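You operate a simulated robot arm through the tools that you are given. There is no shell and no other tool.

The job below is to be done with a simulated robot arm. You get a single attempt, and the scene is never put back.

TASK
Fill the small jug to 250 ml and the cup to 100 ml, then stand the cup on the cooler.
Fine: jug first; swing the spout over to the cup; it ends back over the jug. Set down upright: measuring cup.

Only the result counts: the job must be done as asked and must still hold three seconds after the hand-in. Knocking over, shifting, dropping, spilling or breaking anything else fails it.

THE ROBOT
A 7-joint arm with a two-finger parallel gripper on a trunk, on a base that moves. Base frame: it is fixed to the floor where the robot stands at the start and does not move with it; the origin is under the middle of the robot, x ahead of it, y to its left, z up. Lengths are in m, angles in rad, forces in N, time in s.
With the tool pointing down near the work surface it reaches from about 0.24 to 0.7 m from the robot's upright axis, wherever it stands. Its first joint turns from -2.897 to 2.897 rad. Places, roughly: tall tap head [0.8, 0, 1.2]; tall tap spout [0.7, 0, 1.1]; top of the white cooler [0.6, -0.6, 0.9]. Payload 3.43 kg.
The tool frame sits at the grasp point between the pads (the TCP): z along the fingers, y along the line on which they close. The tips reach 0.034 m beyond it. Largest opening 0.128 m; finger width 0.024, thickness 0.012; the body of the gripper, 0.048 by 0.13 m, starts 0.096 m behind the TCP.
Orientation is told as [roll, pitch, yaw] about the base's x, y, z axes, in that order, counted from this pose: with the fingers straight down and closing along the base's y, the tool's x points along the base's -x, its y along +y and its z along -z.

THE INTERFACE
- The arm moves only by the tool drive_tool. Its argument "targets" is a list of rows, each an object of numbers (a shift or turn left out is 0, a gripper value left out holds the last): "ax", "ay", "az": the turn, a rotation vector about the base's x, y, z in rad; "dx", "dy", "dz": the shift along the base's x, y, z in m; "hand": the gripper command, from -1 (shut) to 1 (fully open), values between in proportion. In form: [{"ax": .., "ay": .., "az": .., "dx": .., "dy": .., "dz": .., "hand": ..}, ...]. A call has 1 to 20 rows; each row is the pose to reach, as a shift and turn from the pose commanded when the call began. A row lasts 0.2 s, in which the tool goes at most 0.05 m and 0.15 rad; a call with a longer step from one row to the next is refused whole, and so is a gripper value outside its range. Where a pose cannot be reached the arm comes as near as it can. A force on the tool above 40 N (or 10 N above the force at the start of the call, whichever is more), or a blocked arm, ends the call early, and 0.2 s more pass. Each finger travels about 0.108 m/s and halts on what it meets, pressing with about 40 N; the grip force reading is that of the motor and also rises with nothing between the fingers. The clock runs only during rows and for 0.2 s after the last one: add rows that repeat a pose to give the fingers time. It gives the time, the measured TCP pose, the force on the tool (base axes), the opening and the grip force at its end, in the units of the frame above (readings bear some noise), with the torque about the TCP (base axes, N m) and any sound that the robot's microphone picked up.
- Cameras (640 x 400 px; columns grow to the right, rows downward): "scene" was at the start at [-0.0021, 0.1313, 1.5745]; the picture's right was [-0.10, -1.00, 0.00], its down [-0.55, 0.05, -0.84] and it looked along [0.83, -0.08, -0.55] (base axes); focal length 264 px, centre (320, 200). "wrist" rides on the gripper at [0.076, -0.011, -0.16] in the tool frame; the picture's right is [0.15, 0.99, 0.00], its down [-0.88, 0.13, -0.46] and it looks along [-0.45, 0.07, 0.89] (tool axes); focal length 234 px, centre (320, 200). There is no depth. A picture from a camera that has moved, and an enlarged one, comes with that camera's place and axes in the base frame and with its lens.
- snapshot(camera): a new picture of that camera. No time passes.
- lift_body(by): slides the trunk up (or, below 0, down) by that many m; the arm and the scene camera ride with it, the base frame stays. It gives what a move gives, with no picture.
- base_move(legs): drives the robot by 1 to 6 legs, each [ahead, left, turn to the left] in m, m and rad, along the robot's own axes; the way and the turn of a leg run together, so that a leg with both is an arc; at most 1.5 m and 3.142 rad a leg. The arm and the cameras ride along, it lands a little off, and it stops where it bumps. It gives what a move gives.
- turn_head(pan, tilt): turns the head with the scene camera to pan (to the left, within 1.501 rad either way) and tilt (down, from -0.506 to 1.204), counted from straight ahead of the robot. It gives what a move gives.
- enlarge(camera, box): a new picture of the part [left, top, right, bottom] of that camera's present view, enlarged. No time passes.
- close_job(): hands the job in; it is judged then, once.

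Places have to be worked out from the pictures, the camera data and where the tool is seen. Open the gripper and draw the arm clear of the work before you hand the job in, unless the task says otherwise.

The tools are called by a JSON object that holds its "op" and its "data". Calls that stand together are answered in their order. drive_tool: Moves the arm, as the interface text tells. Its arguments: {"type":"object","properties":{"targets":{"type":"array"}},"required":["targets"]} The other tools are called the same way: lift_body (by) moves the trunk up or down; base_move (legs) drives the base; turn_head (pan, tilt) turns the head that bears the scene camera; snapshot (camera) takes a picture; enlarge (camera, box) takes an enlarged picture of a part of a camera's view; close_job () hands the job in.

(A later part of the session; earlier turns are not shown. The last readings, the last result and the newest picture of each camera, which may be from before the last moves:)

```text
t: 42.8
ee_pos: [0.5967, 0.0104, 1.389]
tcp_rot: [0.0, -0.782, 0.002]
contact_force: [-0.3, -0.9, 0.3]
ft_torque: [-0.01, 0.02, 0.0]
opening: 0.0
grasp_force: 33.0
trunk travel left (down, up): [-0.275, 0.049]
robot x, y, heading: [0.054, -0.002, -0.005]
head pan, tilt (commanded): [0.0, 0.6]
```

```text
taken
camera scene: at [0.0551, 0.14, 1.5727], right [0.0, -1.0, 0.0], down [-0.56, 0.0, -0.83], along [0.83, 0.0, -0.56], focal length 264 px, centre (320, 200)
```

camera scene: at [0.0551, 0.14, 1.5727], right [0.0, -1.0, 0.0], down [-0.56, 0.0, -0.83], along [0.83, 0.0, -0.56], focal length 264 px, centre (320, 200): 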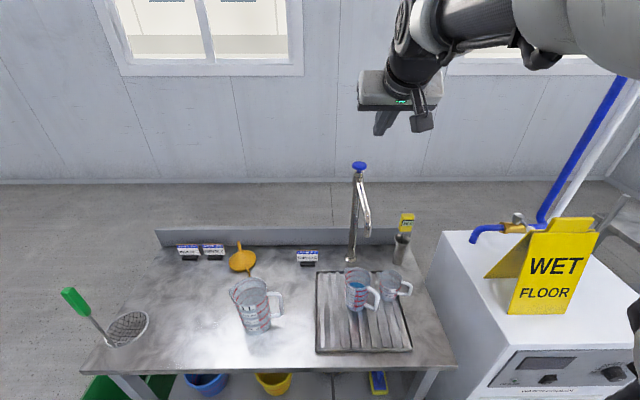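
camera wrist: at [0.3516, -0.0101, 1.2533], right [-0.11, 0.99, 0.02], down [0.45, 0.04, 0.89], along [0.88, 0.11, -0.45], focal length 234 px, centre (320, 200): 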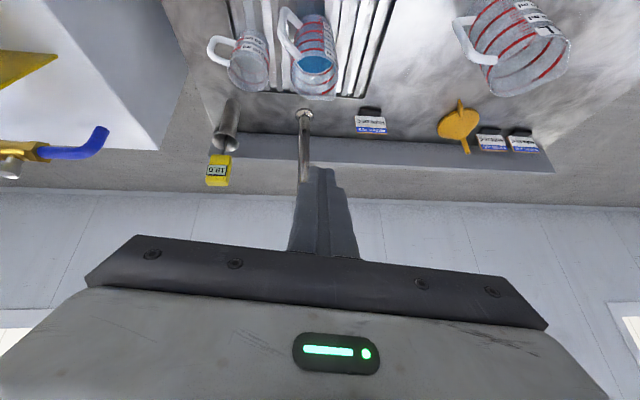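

All objects look undisturbed and the tool is straight again. I go back above the knob at (0.806, 0.010), stopping just above contact height.

{"op": "drive_tool", "data": {"targets": [{"dx": 0.045, "dz": -0.01}, {"dx": 0.09, "dz": -0.03}, {"dx": 0.13, "dz": -0.055}, {"dx": 0.17, "dz": -0.085}, {"dx": 0.2, "dz": -0.115}, {"dx": 0.209, "dz": -0.145}, {"dx": 0.209, "dz": -0.162}, {"dx": 0.209, "dz": -0.162}]}}

{"op": "enlarge", "data": {"camera": "scene", "box": [320, 130, 400, 180]}}

{"op": "enlarge", "data": {"camera": "scene", "box": [310, 190, 426, 320]}}

{"op": "enlarge", "data": {"camera": "scene", "box": [344, 270, 376, 294]}}

```text
t: 44.6
ee_pos: [0.8059, 0.009, 1.2249]
tcp_rot: [0.001, -0.784, 0.002]
contact_force: [0.3, -0.8, 0.1]
ft_torque: [0.04, -0.01, -0.02]
opening: 0.0
grasp_force: 33.3
trunk travel left (down, up): [-0.275, 0.049]
robot x, y, heading: [0.0542, 0.0016, -0.008]
head pan, tilt (commanded): [0.0, 0.6]
```

```text
8.00 times, centred on (360, 155) of scene
camera zoom: at [0.0551, 0.14, 1.5727], right [0.0, -1.0, 0.0], down [-0.56, 0.0, -0.83], along [0.83, 0.0, -0.56], focal length 2109 px, centre (0, 560)
```

zoom: 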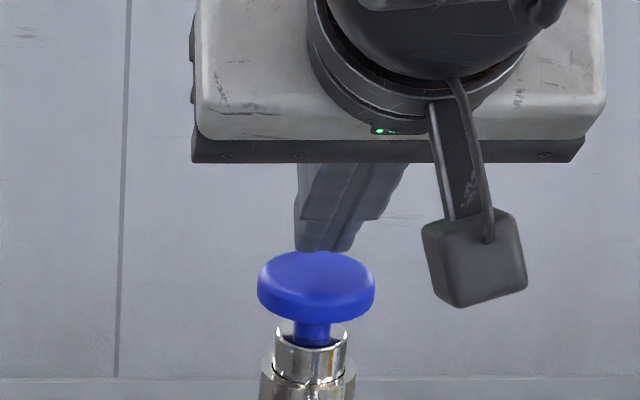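

```text
3.08 times, centred on (368, 255) of scene
camera zoom: at [0.0551, 0.14, 1.5727], right [0.0, -1.0, 0.0], down [-0.56, 0.0, -0.83], along [0.83, 0.0, -0.56], focal length 811 px, centre (172, 31)
```

zoom: 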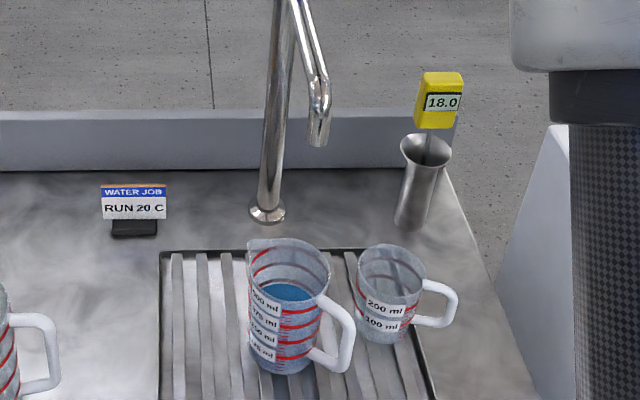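

```text
16.00 times, centred on (360, 282) of scene
camera zoom: at [0.0551, 0.14, 1.5727], right [0.0, -1.0, 0.0], down [-0.56, 0.0, -0.83], along [0.83, 0.0, -0.56], focal length 4218 px, centre (-320, -1112)
```

zoom: 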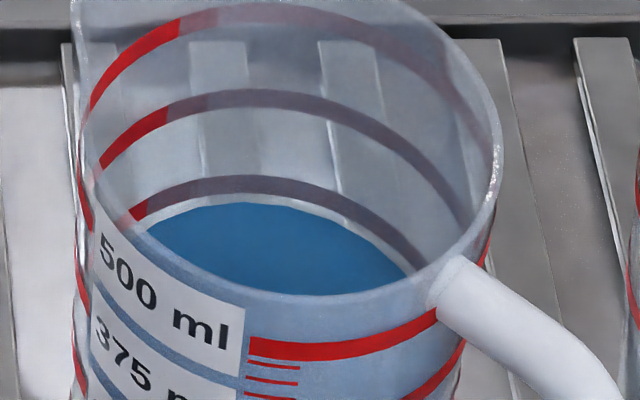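

The finger sits about 1 cm above the disc, aligned as before. I give the short 0.55 s top-up press (≈11 ml).

{"op": "drive_tool", "data": {"targets": [{"dz": -0.0055}, {"dz": -0.0105}, {"dz": -0.0155}, {"dz": -0.0155}, {"dz": -0.0155}, {"dz": -0.0055}]}}

{"op": "enlarge", "data": {"camera": "scene", "box": [344, 270, 376, 294]}}

{"op": "enlarge", "data": {"camera": "scene", "box": [310, 190, 426, 320]}}

```text
t: 46.0
ee_pos: [0.806, 0.0099, 1.2196]
tcp_rot: [0.0, -0.781, 0.005]
contact_force: [-0.3, 0.8, -0.3]
ft_torque: [0.01, 0.06, -0.04]
opening: 0.0
grasp_force: 32.9
trunk travel left (down, up): [-0.275, 0.049]
robot x, y, heading: [0.0549, -0.0002, -0.004]
head pan, tilt (commanded): [0.0, 0.6]
```

```text
16.00 times, centred on (360, 282) of scene
camera zoom: at [0.055, 0.14, 1.5726], right [0.0, -1.0, 0.0], down [-0.56, 0.0, -0.83], along [0.83, 0.0, -0.56], focal length 4218 px, centre (-320, -1112)
```

zoom: 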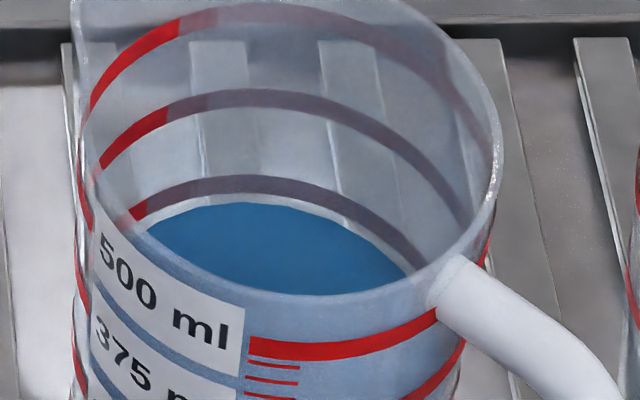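

```text
3.08 times, centred on (368, 255) of scene
camera zoom: at [0.055, 0.14, 1.5726], right [0.0, -1.0, 0.0], down [-0.56, 0.0, -0.83], along [0.83, 0.0, -0.56], focal length 811 px, centre (172, 31)
```

zoom: 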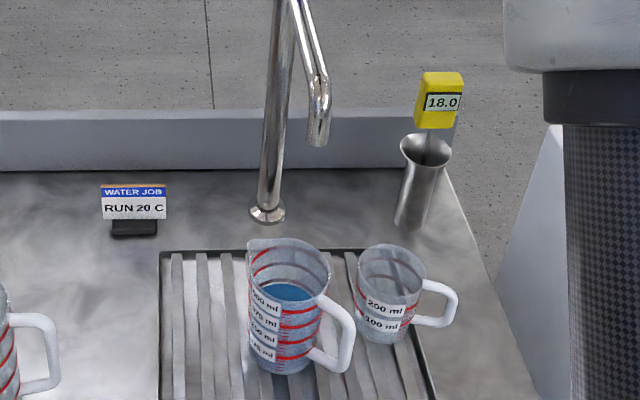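

The level did not change, so that press stayed just short of opening the valve. I press again stepwise and look while pressed.

{"op": "drive_tool", "data": {"targets": [{"dz": -0.006}, {"dz": -0.011}]}}

{"op": "enlarge", "data": {"camera": "scene", "box": [310, 190, 426, 320]}}

{"op": "enlarge", "data": {"camera": "scene", "box": [320, 130, 400, 180]}}

```text
t: 46.6
ee_pos: [0.8047, 0.009, 1.2112]
tcp_rot: [0.001, -0.785, 0.005]
contact_force: [2.0, -0.2, 2.7]
ft_torque: [0.02, -0.09, 0.0]
opening: 0.0
grasp_force: 33.0
trunk travel left (down, up): [-0.275, 0.049]
robot x, y, heading: [0.0589, -0.0002, -0.001]
head pan, tilt (commanded): [0.0, 0.6]
```

```text
3.08 times, centred on (368, 255) of scene
camera zoom: at [0.0549, 0.14, 1.5728], right [0.0, -1.0, 0.0], down [-0.56, 0.0, -0.83], along [0.83, 0.0, -0.56], focal length 811 px, centre (172, 31)
```

zoom: 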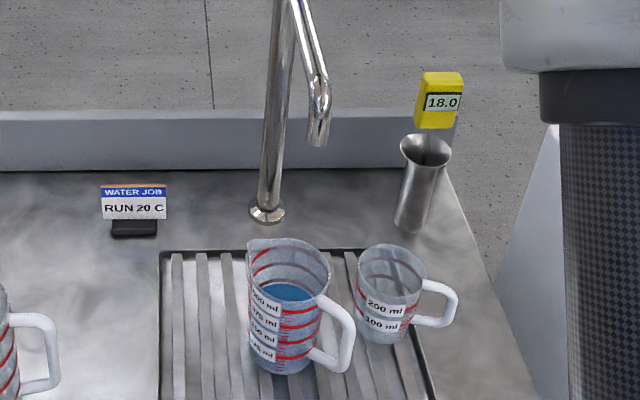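

```text
8.00 times, centred on (360, 155) of scene
camera zoom: at [0.0549, 0.14, 1.5728], right [0.0, -1.0, 0.0], down [-0.56, 0.0, -0.83], along [0.83, 0.0, -0.56], focal length 2109 px, centre (0, 560)
```

zoom: 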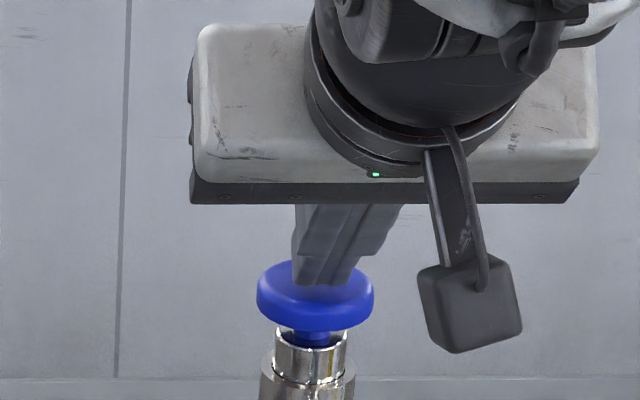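

At 2.7 N there is still no flow (it ran earlier at 3.6 N). I go 2 mm deeper for one step and look.

{"op": "drive_tool", "data": {"targets": [{"dz": -0.002}]}}

{"op": "enlarge", "data": {"camera": "scene", "box": [310, 190, 426, 320]}}

{"op": "enlarge", "data": {"camera": "scene", "box": [344, 270, 376, 294]}}

```text
t: 47.0
ee_pos: [0.8056, 0.0094, 1.2081]
tcp_rot: [0.003, -0.784, 0.001]
contact_force: [1.9, 0.2, 4.0]
ft_torque: [0.0, -0.1, -0.02]
opening: 0.0002
grasp_force: 33.6
trunk travel left (down, up): [-0.275, 0.049]
robot x, y, heading: [0.0596, -0.0, -0.006]
head pan, tilt (commanded): [0.0, 0.6]
```

```text
3.08 times, centred on (368, 255) of scene
camera zoom: at [0.0548, 0.14, 1.5727], right [0.0, -1.0, 0.0], down [-0.56, 0.0, -0.83], along [0.83, 0.0, -0.56], focal length 811 px, centre (172, 31)
```

zoom: 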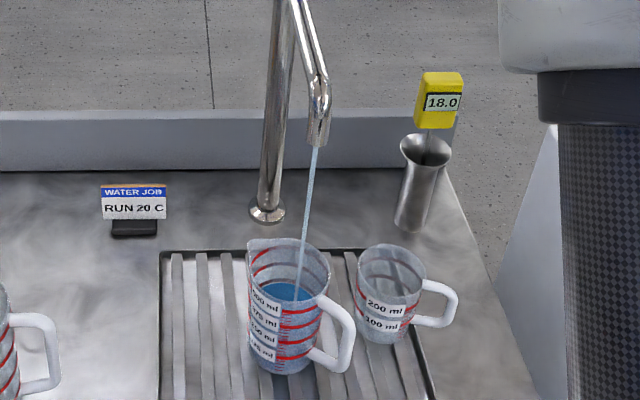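

```text
16.00 times, centred on (360, 282) of scene
camera zoom: at [0.0548, 0.14, 1.5727], right [0.0, -1.0, 0.0], down [-0.56, 0.0, -0.83], along [0.83, 0.0, -0.56], focal length 4218 px, centre (-320, -1112)
```

zoom: 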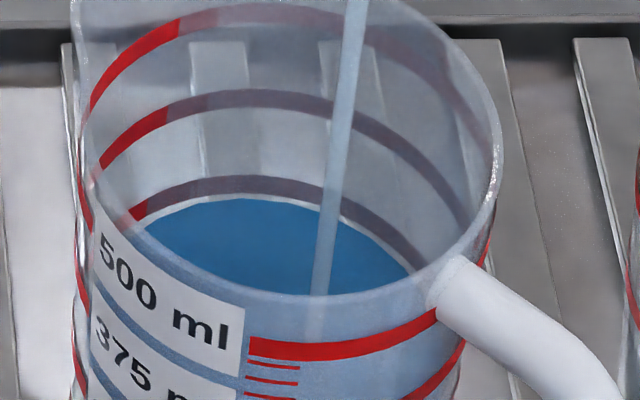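

Flow is on now; the edge has moved from row 203 to 199, and releasing adds about 7–8 ml more. I release right now.

{"op": "drive_tool", "data": {"targets": [{"dz": 0.012}, {"dz": 0.025}]}}

{"op": "enlarge", "data": {"camera": "scene", "box": [344, 270, 376, 294]}}

{"op": "enlarge", "data": {"camera": "scene", "box": [310, 190, 426, 320]}}

```text
t: 47.6
ee_pos: [0.8031, 0.0095, 1.2309]
tcp_rot: [0.0, -0.781, 0.001]
contact_force: [-0.6, -0.3, 0.2]
ft_torque: [-0.02, 0.0, -0.01]
opening: 0.0002
grasp_force: 33.2
trunk travel left (down, up): [-0.275, 0.049]
robot x, y, heading: [0.0602, 0.0022, -0.005]
head pan, tilt (commanded): [0.0, 0.6]
```

```text
16.00 times, centred on (360, 282) of scene
camera zoom: at [0.0549, 0.14, 1.5726], right [0.0, -1.0, 0.0], down [-0.56, 0.0, -0.83], along [0.83, 0.0, -0.56], focal length 4218 px, centre (-320, -1112)
```

zoom: 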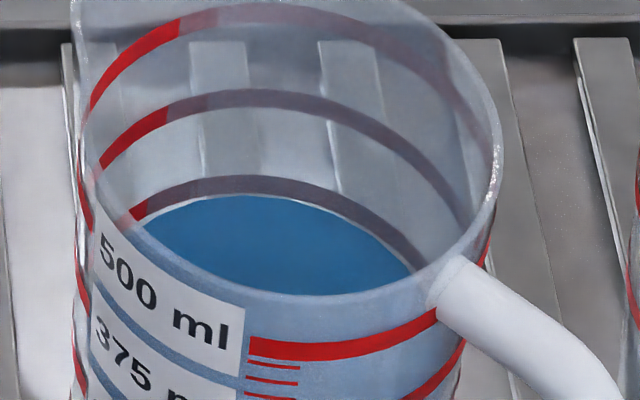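

```text
3.08 times, centred on (368, 255) of scene
camera zoom: at [0.0549, 0.14, 1.5726], right [0.0, -1.0, 0.0], down [-0.56, 0.0, -0.83], along [0.83, 0.0, -0.56], focal length 811 px, centre (172, 31)
```

zoom: 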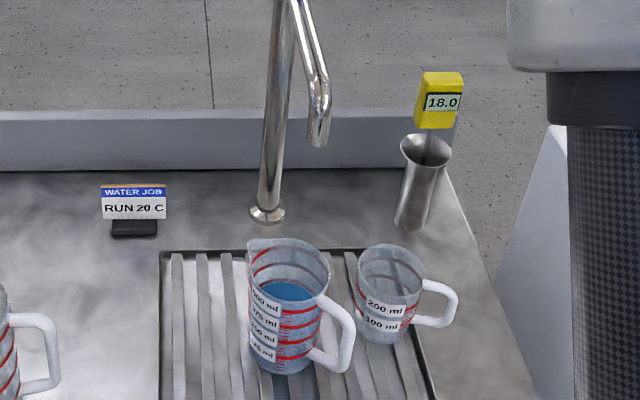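

The far edge is now at row ~195.5, a rise of about 11 ml from the 239 ml reading, so the jug is at about 250 ml. Next I back off the knob, bring the tool to vertical above the spout arm and open the fingers partly so they can straddle the tube.

{"op": "drive_tool", "data": {"targets": [{"dx": -0.02, "dz": 0.04}, {"dx": -0.05, "dz": 0.07, "ay": 0.1}, {"dx": -0.08, "dz": 0.09, "ay": 0.23}, {"dx": -0.11, "dz": 0.09, "ay": 0.36, "hand": -0.1}, {"dx": -0.13, "dz": 0.09, "ay": 0.49, "hand": -0.1}, {"dx": -0.14, "dz": 0.09, "ay": 0.62, "hand": -0.1}, {"dx": -0.143, "dz": 0.09, "ay": 0.75, "hand": -0.1}, {"dx": -0.143, "dz": 0.09, "ay": 0.782, "hand": -0.1}, {"dx": -0.143, "dz": 0.09, "ay": 0.782, "hand": -0.1}]}}

{"op": "snapshot", "data": {"camera": "scene"}}

{"op": "snapshot", "data": {"camera": "wrist"}}

```text
t: 49.6
ee_pos: [0.6599, 0.0091, 1.3239]
tcp_rot: [0.005, -0.001, 0.002]
contact_force: [0.1, 0.2, -0.2]
ft_torque: [0.03, -0.01, -0.01]
opening: 0.0576
grasp_force: 0.1
trunk travel left (down, up): [-0.275, 0.049]
robot x, y, heading: [0.0578, 0.0, 0.001]
head pan, tilt (commanded): [0.0, 0.6]
```

```text
taken
camera scene: at [0.055, 0.14, 1.5727], right [0.0, -1.0, 0.0], down [-0.56, 0.0, -0.83], along [0.83, 0.0, -0.56], focal length 264 px, centre (320, 200)
```

scene: 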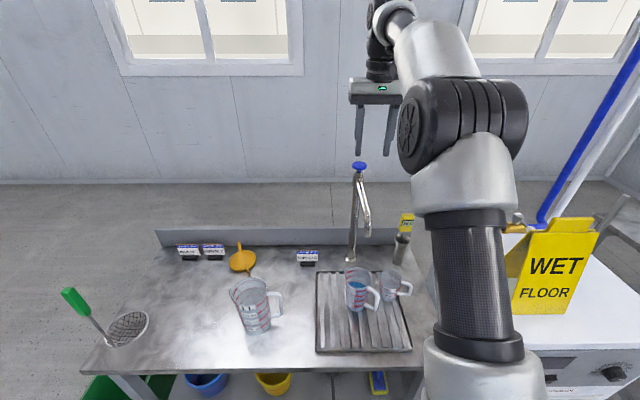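

```text
taken
camera wrist: at [0.5849, -0.0027, 1.4835], right [-0.15, 0.99, 0.0], down [0.88, 0.13, 0.46], along [0.45, 0.07, -0.89], focal length 234 px, centre (320, 200)
```

wrist: 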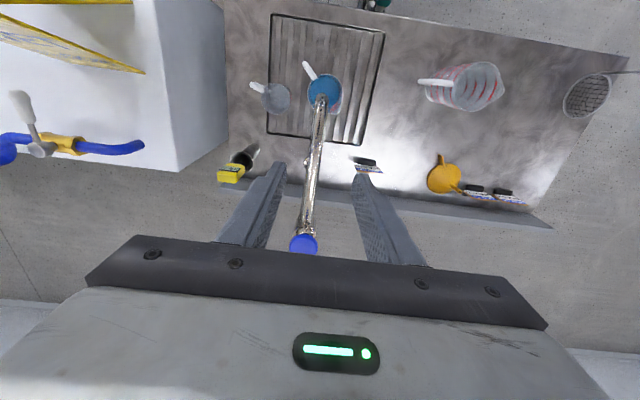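

The overhead view shows the spout tube running from the knob to over the jug, with the cup beside it. I zoom to get exact alignment of the spout, jug and cup.

{"op": "enlarge", "data": {"camera": "wrist", "box": [240, 50, 368, 130]}}

{"op": "enlarge", "data": {"camera": "wrist", "box": [256, 90, 384, 260]}}

```text
5.00 times, centred on (304, 90) of wrist
camera zoom: at [0.5849, -0.0027, 1.4835], right [-0.15, 0.99, 0.0], down [0.88, 0.13, 0.46], along [0.45, 0.07, -0.89], focal length 1171 px, centre (400, 750)
```

zoom: 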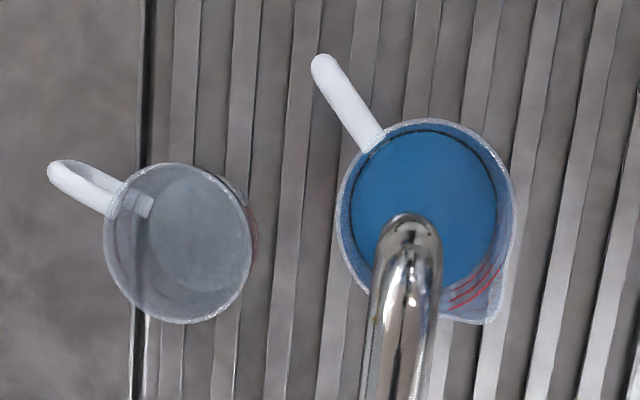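

```text
2.35 times, centred on (320, 175) of wrist
camera zoom: at [0.5849, -0.0027, 1.4835], right [-0.15, 0.99, 0.0], down [0.88, 0.13, 0.46], along [0.45, 0.07, -0.89], focal length 551 px, centre (320, 259)
```

zoom: 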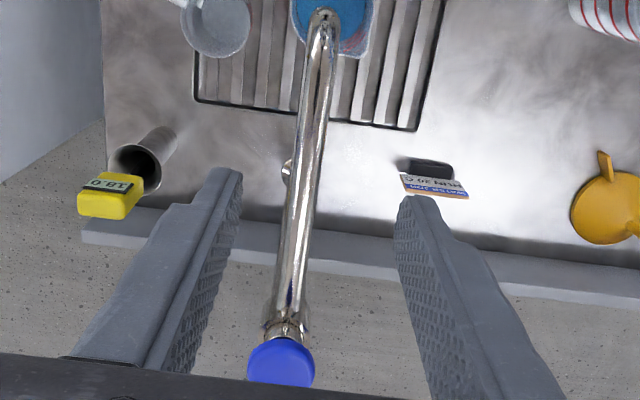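

In this near-vertical view: jug centre (0.607, 0.012), spout tip (0.610, 0.003), tap axis (0.814, 0.006), cup centre (0.642, −0.104) — the cup lies at the same 0.204 m radius, 0.55 rad round. I lower the open fingers to straddle the tube at radius 0.15.

{"op": "drive_tool", "data": {"targets": [{"dx": 0.002, "dy": -0.002, "dz": -0.045}, {"dx": 0.004, "dy": -0.0045, "dz": -0.09}, {"dx": 0.004, "dy": -0.0045, "dz": -0.135}, {"dx": 0.004, "dy": -0.0045, "dz": -0.17}, {"dx": 0.004, "dy": -0.0045, "dz": -0.17}]}}

{"op": "enlarge", "data": {"camera": "scene", "box": [310, 140, 438, 220]}}

{"op": "snapshot", "data": {"camera": "wrist"}}

```text
t: 50.8
ee_pos: [0.6655, 0.007, 1.1538]
tcp_rot: [0.005, 0.001, 0.002]
contact_force: [1.0, 0.6, -0.1]
ft_torque: [0.0, -0.01, 0.0]
opening: 0.0576
grasp_force: 0.0
trunk travel left (down, up): [-0.275, 0.049]
robot x, y, heading: [0.0615, -0.0014, -0.004]
head pan, tilt (commanded): [0.0, 0.6]
```

```text
5.00 times, centred on (374, 180) of scene
camera zoom: at [0.0551, 0.14, 1.5727], right [0.0, -1.0, 0.0], down [-0.56, 0.0, -0.83], along [0.83, 0.0, -0.56], focal length 1318 px, centre (50, 300)
```

zoom: 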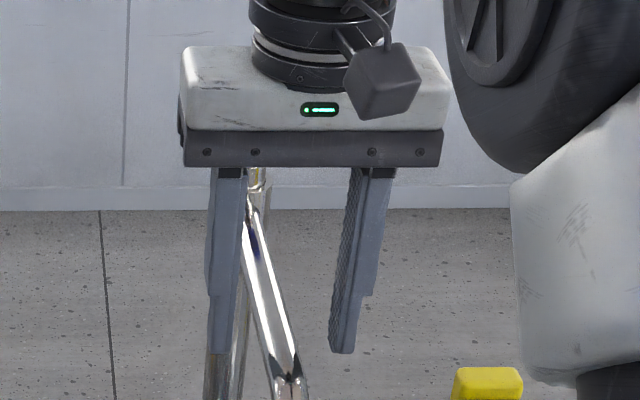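

```text
taken
camera wrist: at [0.5897, -0.0059, 1.3131], right [-0.15, 0.99, 0.0], down [0.88, 0.13, 0.46], along [0.45, 0.07, -0.89], focal length 234 px, centre (320, 200)
```

wrist: 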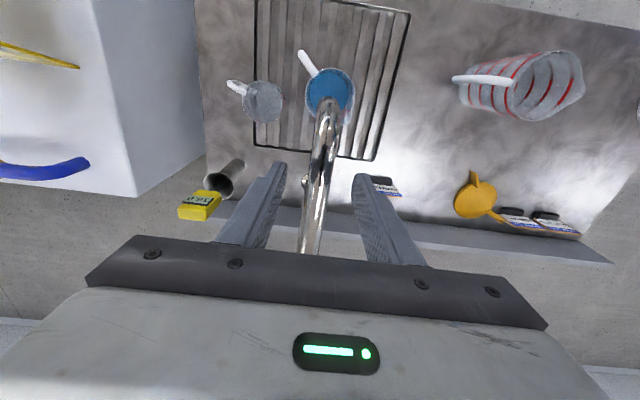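

The fingers straddle the tube but the tips are only just at its height. I lower 4 cm more and narrow the gap to about 34 mm around the tube.

{"op": "drive_tool", "data": {"targets": [{"dy": -0.001, "dz": -0.02}, {"dy": -0.002, "dz": -0.039}, {"dy": -0.002, "dz": -0.039, "hand": -0.47}, {"dy": -0.002, "dz": -0.039, "hand": -0.47}]}}

{"op": "enlarge", "data": {"camera": "scene", "box": [310, 150, 438, 230]}}

{"op": "enlarge", "data": {"camera": "wrist", "box": [220, 60, 412, 260]}}

```text
t: 51.8
ee_pos: [0.6669, 0.0042, 1.1149]
tcp_rot: [0.003, 0.0, 0.002]
contact_force: [0.0, -0.4, -0.3]
ft_torque: [0.0, -0.03, 0.0]
opening: 0.034
grasp_force: 0.0
trunk travel left (down, up): [-0.275, 0.049]
robot x, y, heading: [0.0548, -0.0014, -0.008]
head pan, tilt (commanded): [0.0, 0.6]
```

```text
5.00 times, centred on (374, 190) of scene
camera zoom: at [0.055, 0.14, 1.5727], right [0.0, -1.0, 0.0], down [-0.56, 0.0, -0.83], along [0.83, 0.0, -0.56], focal length 1318 px, centre (50, 250)
```

zoom: 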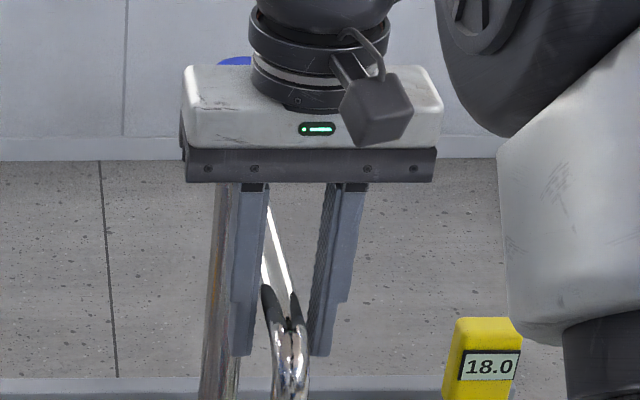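

```text
2.00 times, centred on (316, 160) of wrist
camera zoom: at [0.5908, -0.0092, 1.2737], right [-0.15, 0.99, 0.0], down [0.88, 0.13, 0.46], along [0.45, 0.07, -0.89], focal length 468 px, centre (328, 280)
```

zoom: 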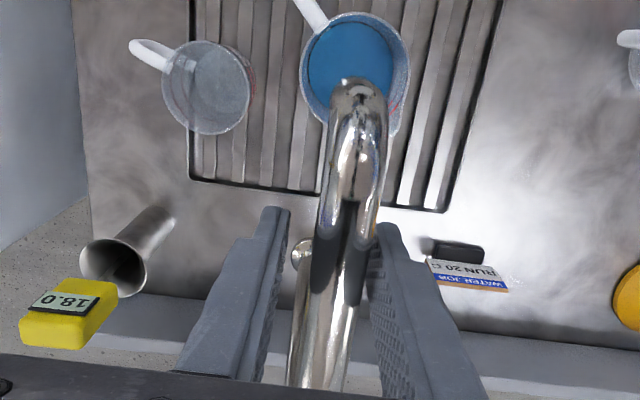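

The fingers are on both sides of the tube without touching it. I swing along the arc about the tap axis toward the cup, first by 0.55 rad, turning the tool with it.

{"op": "drive_tool", "data": {"targets": [{"dx": 0.0003, "dy": -0.0074, "az": 0.05}, {"dx": 0.001, "dy": -0.0147, "az": 0.1}, {"dx": 0.002, "dy": -0.022, "az": 0.15}, {"dx": 0.0034, "dy": -0.0292, "az": 0.2}, {"dx": 0.0051, "dy": -0.0363, "az": 0.25}, {"dx": 0.0072, "dy": -0.0434, "az": 0.3}, {"dx": 0.0097, "dy": -0.0503, "az": 0.35}, {"dx": 0.0125, "dy": -0.0571, "az": 0.4}, {"dx": 0.0156, "dy": -0.0638, "az": 0.45}, {"dx": 0.0191, "dy": -0.0703, "az": 0.5}, {"dx": 0.0228, "dy": -0.0766, "az": 0.55}, {"dx": 0.0228, "dy": -0.0766, "az": 0.55}]}}

{"op": "snapshot", "data": {"camera": "scene"}}

{"op": "snapshot", "data": {"camera": "wrist"}}

```text
t: 54.4
ee_pos: [0.6884, -0.0738, 1.1139]
tcp_rot: [0.005, -0.001, 0.554]
contact_force: [-1.0, 0.1, -1.2]
ft_torque: [0.04, -0.01, -0.03]
opening: 0.0345
grasp_force: 0.3
trunk travel left (down, up): [-0.275, 0.049]
robot x, y, heading: [0.0545, -0.0026, -0.002]
head pan, tilt (commanded): [0.0, 0.6]
```

```text
taken
camera scene: at [0.055, 0.14, 1.5727], right [0.0, -1.0, 0.0], down [-0.56, 0.0, -0.83], along [0.83, 0.0, -0.56], focal length 264 px, centre (320, 200)
```

scene: 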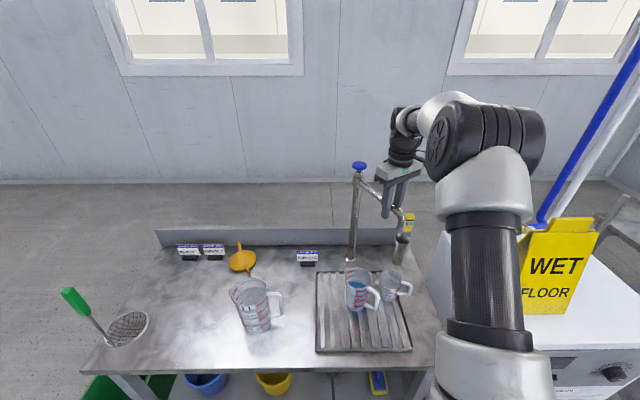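

```text
taken
camera wrist: at [0.6301, -0.1243, 1.274], right [-0.64, 0.77, 0.0], down [0.68, 0.57, 0.46], along [0.35, 0.3, -0.89], focal length 234 px, centre (320, 200)
```

wrist: 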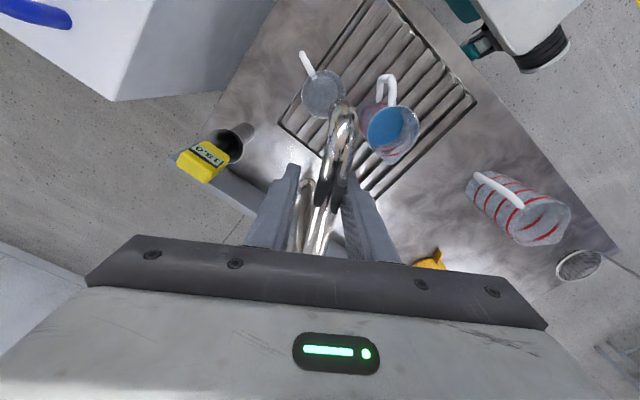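

The spout moved easily and is now close to the cup. I zoom to see where its end sits relative to the cup's centre.

{"op": "enlarge", "data": {"camera": "wrist", "box": [280, 50, 408, 170]}}

{"op": "enlarge", "data": {"camera": "scene", "box": [330, 195, 430, 315]}}

```text
3.33 times, centred on (344, 110) of wrist
camera zoom: at [0.6301, -0.1243, 1.274], right [-0.64, 0.77, 0.0], down [0.68, 0.57, 0.46], along [0.35, 0.3, -0.89], focal length 781 px, centre (240, 500)
```

zoom: 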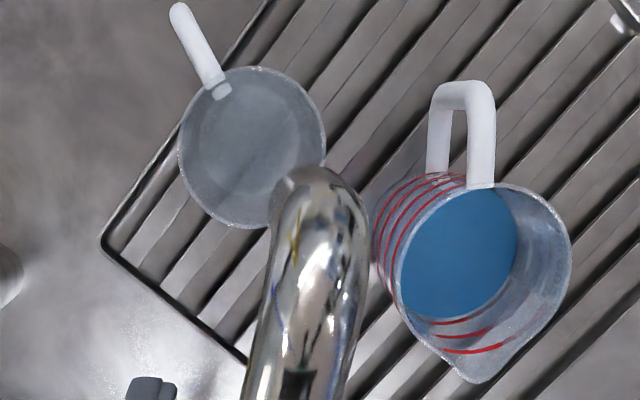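

```text
3.33 times, centred on (380, 255) of scene
camera zoom: at [0.055, 0.14, 1.5727], right [0.0, -1.0, 0.0], down [-0.56, 0.0, -0.83], along [0.83, 0.0, -0.56], focal length 879 px, centre (120, 17)
```

zoom: 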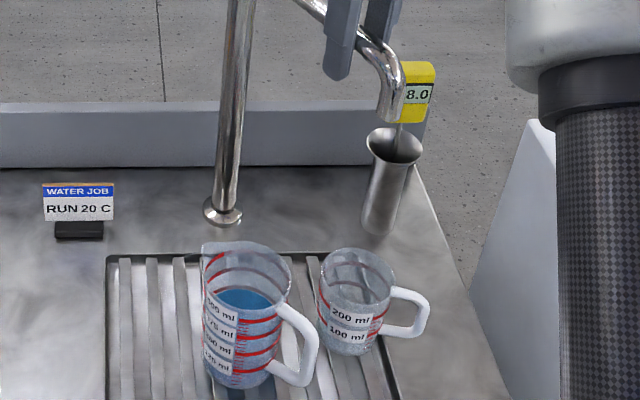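

The spout end is at about (0.636, −0.097), 11 mm short of the cup centre (0.6425, −0.106). I nudge it 0.04 rad further.

{"op": "drive_tool", "data": {"targets": [{"dx": 0.0017, "dy": -0.0025, "az": 0.02}, {"dx": 0.0033, "dy": -0.005, "az": 0.04}, {"dx": 0.0033, "dy": -0.005, "az": 0.04}]}}

{"op": "enlarge", "data": {"camera": "wrist", "box": [280, 50, 408, 170]}}

```text
t: 55.2
ee_pos: [0.692, -0.0787, 1.1156]
tcp_rot: [0.005, 0.0, 0.592]
contact_force: [0.8, 0.6, -0.7]
ft_torque: [-0.03, -0.01, 0.0]
opening: 0.0343
grasp_force: 0.6
trunk travel left (down, up): [-0.275, 0.049]
robot x, y, heading: [0.0596, 0.0004, -0.001]
head pan, tilt (commanded): [0.0, 0.6]
```

```text
3.33 times, centred on (344, 110) of wrist
camera zoom: at [0.636, -0.1319, 1.2743], right [-0.67, 0.74, 0.0], down [0.66, 0.6, 0.46], along [0.34, 0.31, -0.89], focal length 781 px, centre (240, 500)
```

zoom: 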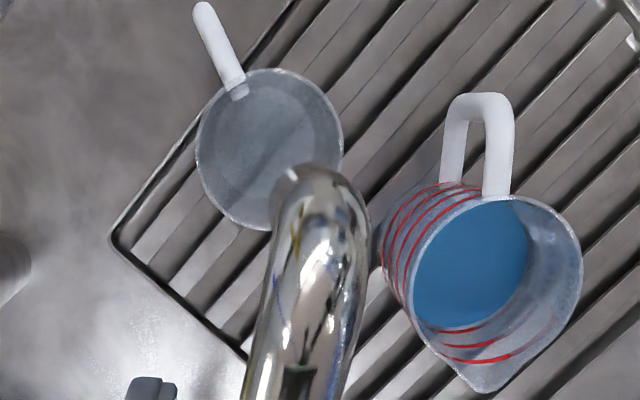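

The spout is now within about 4 mm of the cup's centre. I open the fingers to free the tube and lift straight up.

{"op": "drive_tool", "data": {"targets": [{"hand": -0.1}, {"hand": -0.1}, {"dz": 0.04, "hand": -0.1}, {"dz": 0.085, "hand": -0.1}, {"dz": 0.13, "hand": -0.1}, {"dz": 0.175, "hand": -0.1}, {"dz": 0.215, "hand": -0.1}, {"dz": 0.215, "hand": -0.1}]}}

{"op": "snapshot", "data": {"camera": "wrist"}}

{"op": "enlarge", "data": {"camera": "scene", "box": [330, 195, 430, 315]}}

```text
t: 57.0
ee_pos: [0.6905, -0.0782, 1.3172]
tcp_rot: [0.004, 0.0, 0.59]
contact_force: [0.8, -0.3, -0.6]
ft_torque: [-0.03, 0.04, -0.03]
opening: 0.0577
grasp_force: 0.0
out of reach, approached as far as the arm can: row 7, 8
trunk travel left (down, up): [-0.275, 0.049]
robot x, y, heading: [0.059, -0.0003, 0.002]
head pan, tilt (commanded): [0.0, 0.6]
```

```text
taken
camera wrist: at [0.6339, -0.1311, 1.4759], right [-0.67, 0.74, 0.0], down [0.66, 0.6, 0.46], along [0.33, 0.31, -0.89], focal length 234 px, centre (320, 200)
```

wrist: 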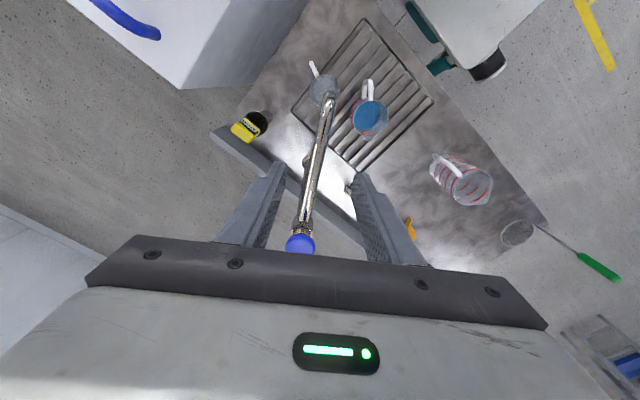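

```text
3.33 times, centred on (380, 255) of scene
camera zoom: at [0.0556, 0.14, 1.5726], right [0.0, -1.0, 0.0], down [-0.57, 0.0, -0.82], along [0.82, 0.0, -0.57], focal length 879 px, centre (120, 17)
```

zoom: 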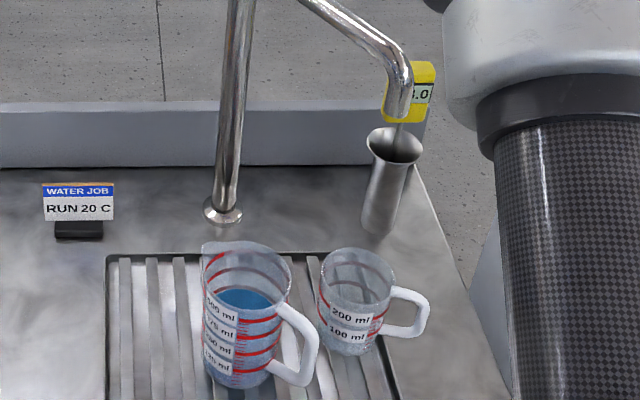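

The spout stayed over the cup. I verify the alignment with a zoom from above before running water.

{"op": "enlarge", "data": {"camera": "wrist", "box": [280, 55, 408, 155]}}

```text
4.00 times, centred on (344, 105) of wrist
camera zoom: at [0.6339, -0.1311, 1.4759], right [-0.67, 0.74, 0.0], down [0.66, 0.6, 0.46], along [0.33, 0.31, -0.89], focal length 937 px, centre (224, 580)
```

zoom: 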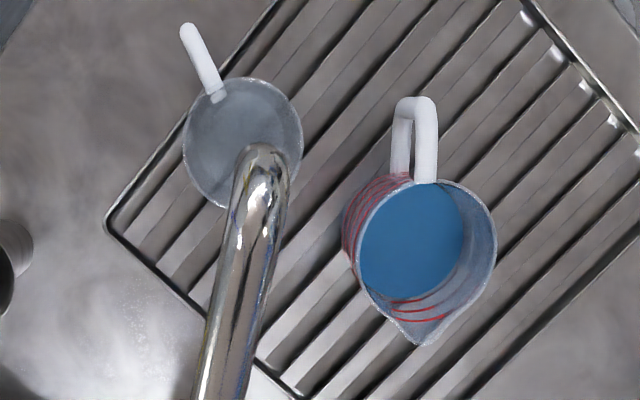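

The spout tip (0.643, −0.105) is within 3 mm of the cup centre. I bring the tool back to straight yaw, close the fingers, and then tilt for the knob.

{"op": "drive_tool", "data": {"targets": [{"dx": -0.008, "dy": 0.02, "dz": -0.01, "az": -0.12, "hand": -1}, {"dx": -0.016, "dy": 0.04, "dz": -0.01, "az": -0.24, "hand": -1}, {"dx": -0.024, "dy": 0.06, "dz": -0.01, "az": -0.36, "hand": -1}, {"dx": -0.03, "dy": 0.08, "dz": -0.01, "az": -0.48, "hand": -1}, {"dx": -0.03, "dy": 0.088, "dz": -0.01, "az": -0.59, "hand": -1}, {"dx": -0.03, "dy": 0.088, "dz": -0.01, "az": -0.59, "hand": -1}]}}

```text
t: 58.4
ee_pos: [0.658, 0.0099, 1.3066]
tcp_rot: [0.004, -0.001, 0.0]
contact_force: [0.1, 1.0, -0.5]
ft_torque: [-0.01, -0.03, -0.01]
opening: 0.0
grasp_force: 33.2
trunk travel left (down, up): [-0.275, 0.049]
robot x, y, heading: [0.056, -0.0023, -0.003]
head pan, tilt (commanded): [0.0, 0.6]
```

Now I tilt the tool forward 45° again while keeping height, and approach the knob.

{"op": "drive_tool", "data": {"targets": [{"dx": 0.003, "dz": 0.015, "ay": -0.13}, {"dx": 0.01, "dz": 0.015, "ay": -0.26}, {"dx": 0.02, "dz": 0.015, "ay": -0.39}, {"dx": 0.035, "dz": 0.015, "ay": -0.52}, {"dx": 0.06, "dz": 0.015, "ay": -0.65}, {"dx": 0.09, "dz": 0.01, "ay": -0.78}, {"dx": 0.12, "dz": -0.02, "ay": -0.782}, {"dx": 0.143, "dz": -0.05, "ay": -0.782}, {"dx": 0.146, "dz": -0.075, "ay": -0.782}, {"dx": 0.146, "dz": -0.075, "ay": -0.782}]}}

{"op": "enlarge", "data": {"camera": "scene", "box": [320, 130, 400, 180]}}

{"op": "enlarge", "data": {"camera": "scene", "box": [330, 195, 430, 315]}}

```text
t: 60.6
ee_pos: [0.8021, 0.0113, 1.2306]
tcp_rot: [0.002, -0.784, 0.002]
contact_force: [-0.9, 0.1, -0.2]
ft_torque: [-0.02, -0.06, 0.01]
opening: 0.0002
grasp_force: 33.2
trunk travel left (down, up): [-0.275, 0.049]
robot x, y, heading: [0.055, -0.0026, -0.005]
head pan, tilt (commanded): [0.0, 0.6]
```

```text
8.00 times, centred on (360, 155) of scene
camera zoom: at [0.0551, 0.14, 1.5727], right [0.0, -1.0, 0.0], down [-0.56, 0.0, -0.83], along [0.83, 0.0, -0.56], focal length 2109 px, centre (0, 560)
```

zoom: 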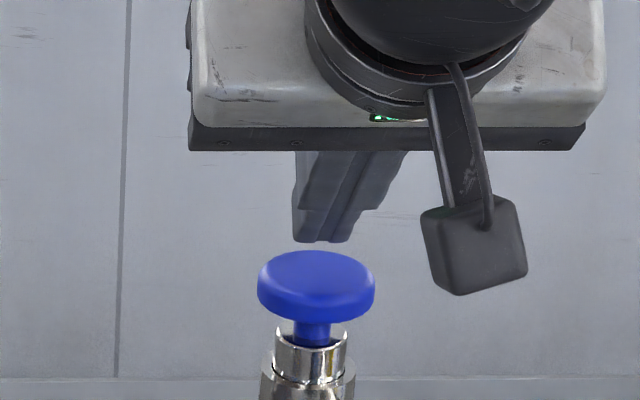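

```text
3.33 times, centred on (380, 255) of scene
camera zoom: at [0.0551, 0.14, 1.5727], right [0.0, -1.0, 0.0], down [-0.56, 0.0, -0.83], along [0.83, 0.0, -0.56], focal length 879 px, centre (120, 17)
```

zoom: 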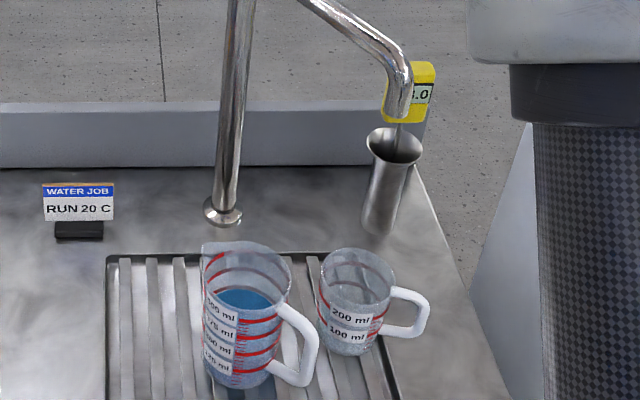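

Aligned above the knob again and the cup is under the spout. I press to the flowing depth and look right away.

{"op": "drive_tool", "data": {"targets": [{"dx": 0.003, "dz": -0.009}, {"dx": 0.003, "dz": -0.016}, {"dx": 0.003, "dz": -0.023}]}}

{"op": "enlarge", "data": {"camera": "scene", "box": [330, 195, 430, 315]}}

{"op": "enlarge", "data": {"camera": "scene", "box": [376, 268, 408, 292]}}

```text
t: 61.4
ee_pos: [0.8052, 0.0121, 1.2098]
tcp_rot: [0.002, -0.784, 0.003]
contact_force: [1.6, -0.4, 3.8]
ft_torque: [-0.01, -0.1, -0.02]
opening: 0.0
grasp_force: 32.9
trunk travel left (down, up): [-0.275, 0.049]
robot x, y, heading: [0.0582, 0.001, -0.001]
head pan, tilt (commanded): [0.0, 0.6]
```

```text
3.33 times, centred on (380, 255) of scene
camera zoom: at [0.0549, 0.14, 1.5728], right [0.0, -1.0, 0.0], down [-0.56, 0.0, -0.83], along [0.83, 0.0, -0.56], focal length 879 px, centre (120, 17)
```

zoom: 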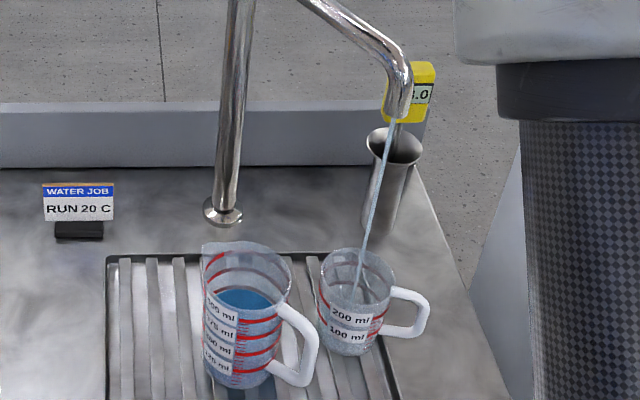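

```text
16.00 times, centred on (392, 280) of scene
camera zoom: at [0.0549, 0.14, 1.5728], right [0.0, -1.0, 0.0], down [-0.56, 0.0, -0.83], along [0.83, 0.0, -0.56], focal length 4218 px, centre (-832, -1080)
```

zoom: 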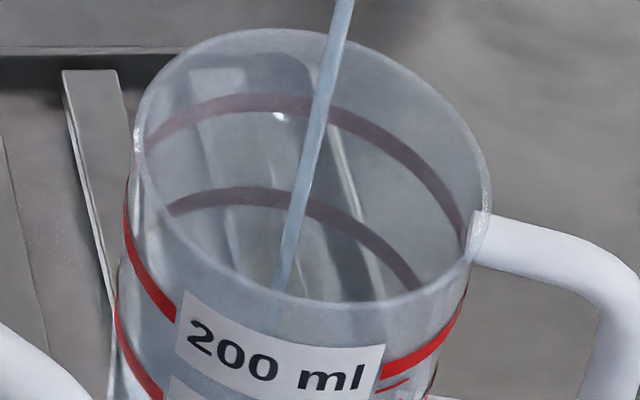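

Water falls cleanly into the middle of the cup. I hold for 3.4 s (≈70 ml total) and then read the level.

{"op": "drive_tool", "data": {"targets": [{"dz": 0}, {"dz": 0}, {"dz": 0}, {"dz": 0}, {"dz": 0}, {"dz": 0}, {"dz": 0}, {"dz": 0}, {"dz": 0}, {"dz": 0}, {"dz": 0}, {"dz": 0}, {"dz": 0}, {"dz": 0}, {"dz": 0}, {"dz": 0}]}}

{"op": "enlarge", "data": {"camera": "scene", "box": [376, 268, 408, 292]}}

{"op": "enlarge", "data": {"camera": "scene", "box": [376, 280, 408, 304]}}

```text
t: 64.8
ee_pos: [0.8047, 0.011, 1.2094]
tcp_rot: [0.002, -0.784, 0.001]
contact_force: [1.1, 0.9, 4.6]
ft_torque: [0.0, -0.11, 0.0]
opening: 0.0
grasp_force: 32.7
trunk travel left (down, up): [-0.275, 0.049]
robot x, y, heading: [0.0561, 0.0021, -0.001]
head pan, tilt (commanded): [0.0, 0.6]
```

```text
16.00 times, centred on (392, 280) of scene
camera zoom: at [0.0548, 0.14, 1.5727], right [0.0, -1.0, 0.0], down [-0.56, 0.0, -0.83], along [0.83, 0.0, -0.56], focal length 4218 px, centre (-832, -1080)
```

zoom: 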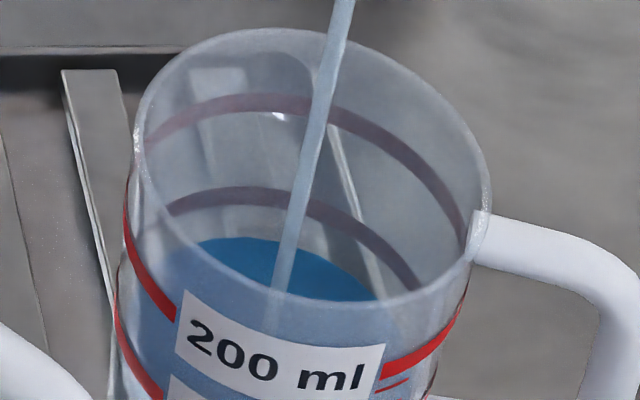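

```text
16.00 times, centred on (392, 292) of scene
camera zoom: at [0.0548, 0.14, 1.5727], right [0.0, -1.0, 0.0], down [-0.56, 0.0, -0.83], along [0.83, 0.0, -0.56], focal length 4218 px, centre (-832, -1272)
```

zoom: 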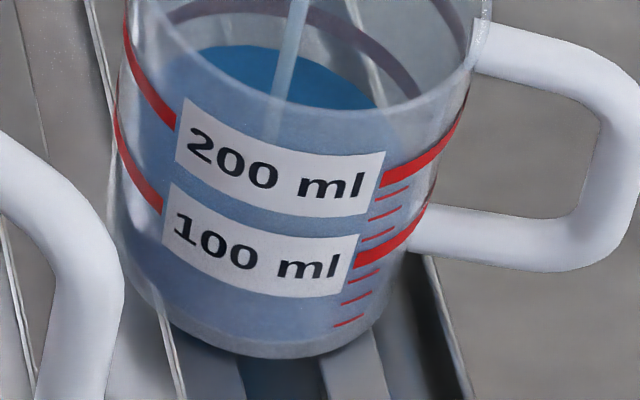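

The edge is at row 238 versus the 100 ring at row 197; with the same wall correction that is about 67 ml. I hold 1.0 s more, check, and then release.

{"op": "drive_tool", "data": {"targets": [{"dz": 0}, {"dz": 0}, {"dz": 0}, {"dz": 0}]}}

{"op": "enlarge", "data": {"camera": "scene", "box": [376, 268, 408, 292]}}

```text
t: 65.8
ee_pos: [0.8051, 0.0117, 1.2094]
tcp_rot: [0.001, -0.784, 0.001]
contact_force: [1.5, 0.5, 4.1]
ft_torque: [0.0, -0.12, -0.01]
opening: 0.0
grasp_force: 33.0
trunk travel left (down, up): [-0.275, 0.049]
robot x, y, heading: [0.0548, -0.0029, -0.003]
head pan, tilt (commanded): [0.0, 0.6]
```

```text
16.00 times, centred on (392, 280) of scene
camera zoom: at [0.0548, 0.14, 1.5727], right [0.0, -1.0, 0.0], down [-0.56, 0.0, -0.83], along [0.83, 0.0, -0.56], focal length 4218 px, centre (-832, -1080)
```

zoom: 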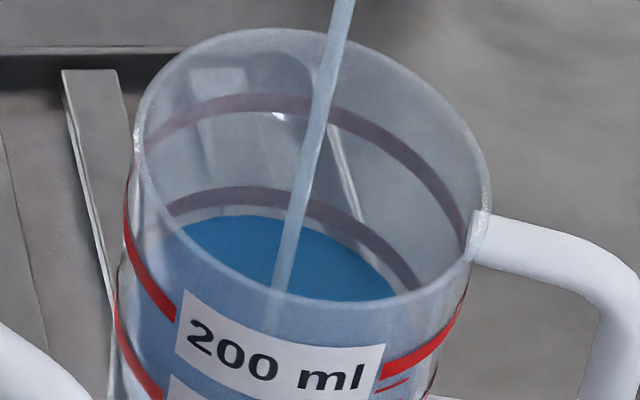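

The edge is at row 215; releasing adds about 7 ml, which should bring it to row ~208, i.e. 100 ml. I release now.

{"op": "drive_tool", "data": {"targets": [{"dz": 0.012}, {"dz": 0.025}]}}

{"op": "enlarge", "data": {"camera": "scene", "box": [376, 268, 408, 292]}}

{"op": "enlarge", "data": {"camera": "scene", "box": [330, 195, 430, 315]}}

```text
t: 66.4
ee_pos: [0.8053, 0.0115, 1.2331]
tcp_rot: [0.002, -0.781, 0.003]
contact_force: [-0.4, 0.5, -0.7]
ft_torque: [-0.01, 0.0, -0.02]
opening: 0.0
grasp_force: 33.1
trunk travel left (down, up): [-0.275, 0.049]
robot x, y, heading: [0.0567, -0.0001, -0.007]
head pan, tilt (commanded): [0.0, 0.6]
```

```text
16.00 times, centred on (392, 280) of scene
camera zoom: at [0.055, 0.14, 1.5726], right [0.0, -1.0, 0.0], down [-0.56, 0.0, -0.83], along [0.83, 0.0, -0.56], focal length 4218 px, centre (-832, -1080)
```

zoom: 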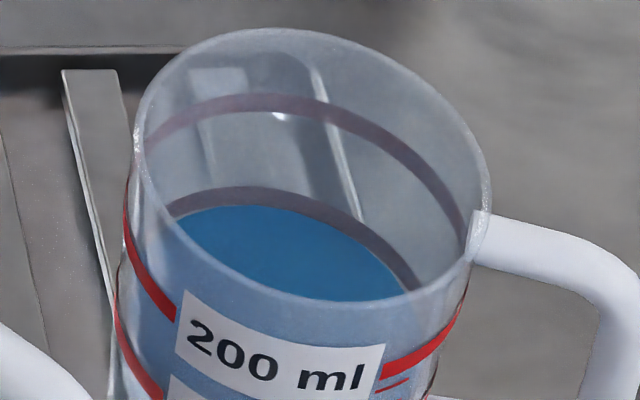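

```text
3.33 times, centred on (380, 255) of scene
camera zoom: at [0.055, 0.14, 1.5726], right [0.0, -1.0, 0.0], down [-0.56, 0.0, -0.83], along [0.83, 0.0, -0.56], focal length 879 px, centre (120, 17)
```

zoom: 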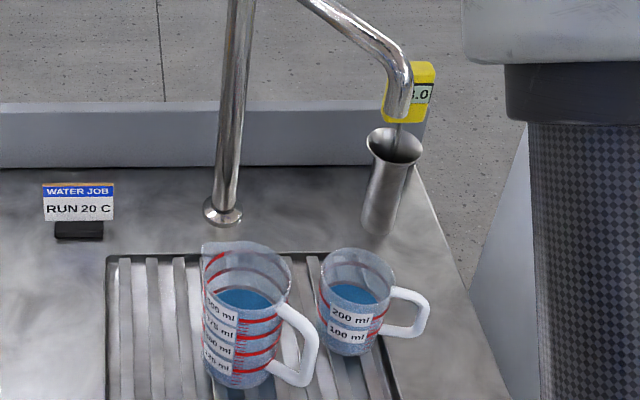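

The flow stopped and the edge settled at row ~206: about 100 ml in the cup. Now I back off the knob, turn the tool vertical, and open the fingers for swinging the spout back.

{"op": "drive_tool", "data": {"targets": [{"dx": -0.02, "dz": 0.04}, {"dx": -0.05, "dz": 0.07, "ay": 0.1}, {"dx": -0.08, "dz": 0.085, "ay": 0.23}, {"dx": -0.11, "dz": 0.085, "ay": 0.36, "hand": -0.1}, {"dx": -0.13, "dz": 0.085, "ay": 0.49, "hand": -0.1}, {"dx": -0.14, "dz": 0.08, "ay": 0.62, "hand": -0.1}, {"dx": -0.145, "dz": 0.075, "ay": 0.75, "hand": -0.1}, {"dx": -0.145, "dz": 0.07, "ay": 0.782, "hand": -0.1}, {"dx": -0.145, "dz": 0.07, "ay": 0.782, "hand": -0.1}]}}

{"op": "drive_tool", "data": {"targets": [{"dx": 0.006, "dy": -0.018, "az": 0.12}, {"dx": 0.012, "dy": -0.036, "az": 0.24}, {"dx": 0.018, "dy": -0.054, "az": 0.36}, {"dx": 0.024, "dy": -0.072, "az": 0.48}, {"dx": 0.03, "dy": -0.086, "az": 0.576}, {"dx": 0.03, "dy": -0.086, "az": 0.576}]}}

{"op": "snapshot", "data": {"camera": "wrist"}}

```text
t: 68.4
ee_pos: [0.6608, 0.0109, 1.3037]
tcp_rot: [0.003, 0.0, 0.002]
contact_force: [-0.4, -0.3, 0.4]
ft_torque: [0.0, 0.02, 0.02]
opening: 0.0577
grasp_force: 0.1
trunk travel left (down, up): [-0.275, 0.049]
robot x, y, heading: [0.0541, 0.0009, -0.004]
head pan, tilt (commanded): [0.0, 0.6]
```

```text
t: 69.8
ee_pos: [0.693, -0.0757, 1.3045]
tcp_rot: [0.003, 0.0, 0.579]
contact_force: [1.1, -0.3, 0.3]
ft_torque: [-0.01, 0.02, -0.02]
opening: 0.0574
grasp_force: 0.1
trunk travel left (down, up): [-0.275, 0.049]
robot x, y, heading: [0.0593, -0.0007, -0.005]
head pan, tilt (commanded): [0.0, 0.6]
```

```text
taken
camera wrist: at [0.6368, -0.1273, 1.4646], right [-0.66, 0.75, 0.0], down [0.67, 0.59, 0.46], along [0.34, 0.3, -0.89], focal length 234 px, centre (320, 200)
```

wrist: 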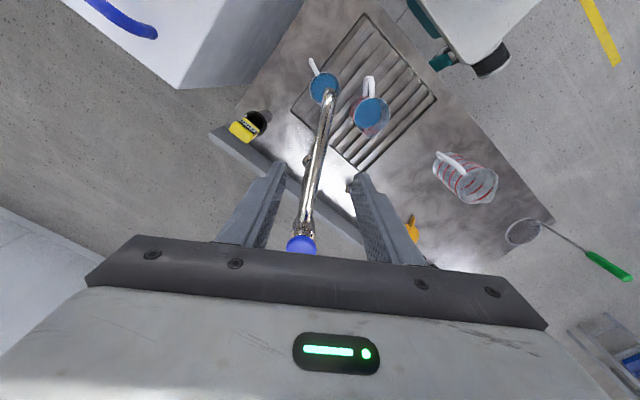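

The tube lies between the open fingers as before. I lower to straddle it and narrow the gap.

{"op": "drive_tool", "data": {"targets": [{"dz": -0.045}, {"dz": -0.09}, {"dz": -0.135}, {"dz": -0.17}, {"dz": -0.189}, {"dz": -0.189, "hand": -0.47}, {"dz": -0.189, "hand": -0.47}]}}

{"op": "enlarge", "data": {"camera": "wrist", "box": [220, 60, 412, 260]}}

{"op": "enlarge", "data": {"camera": "scene", "box": [330, 150, 458, 230]}}

```text
t: 71.4
ee_pos: [0.692, -0.077, 1.1172]
tcp_rot: [0.003, 0.001, 0.578]
contact_force: [-0.2, -0.5, 0.0]
ft_torque: [0.01, -0.03, -0.01]
opening: 0.0339
grasp_force: 0.0
trunk travel left (down, up): [-0.275, 0.049]
robot x, y, heading: [0.0568, -0.0006, -0.005]
head pan, tilt (commanded): [0.0, 0.6]
```

```text
2.00 times, centred on (316, 160) of wrist
camera zoom: at [0.6342, -0.1285, 1.2772], right [-0.66, 0.75, 0.0], down [0.67, 0.59, 0.46], along [0.34, 0.3, -0.89], focal length 468 px, centre (328, 280)
```

zoom: 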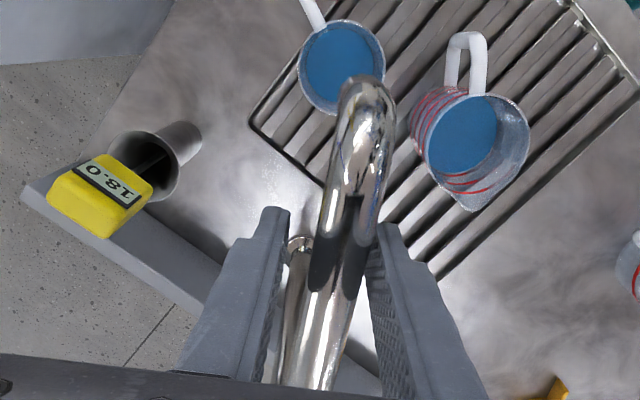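

```text
5.00 times, centred on (394, 190) of scene
camera zoom: at [0.055, 0.14, 1.5727], right [0.0, -1.0, 0.0], down [-0.56, 0.0, -0.83], along [0.83, 0.0, -0.56], focal length 1318 px, centre (-50, 250)
```

zoom: 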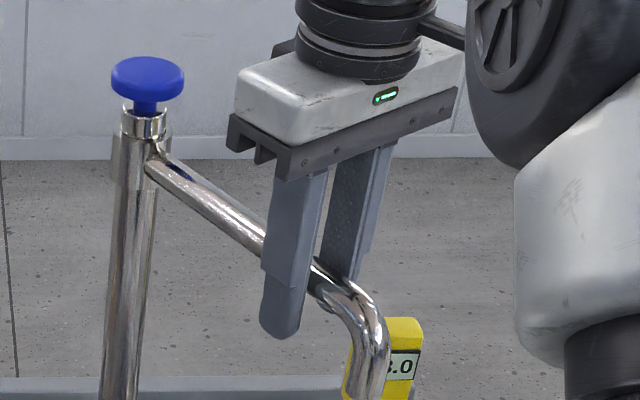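

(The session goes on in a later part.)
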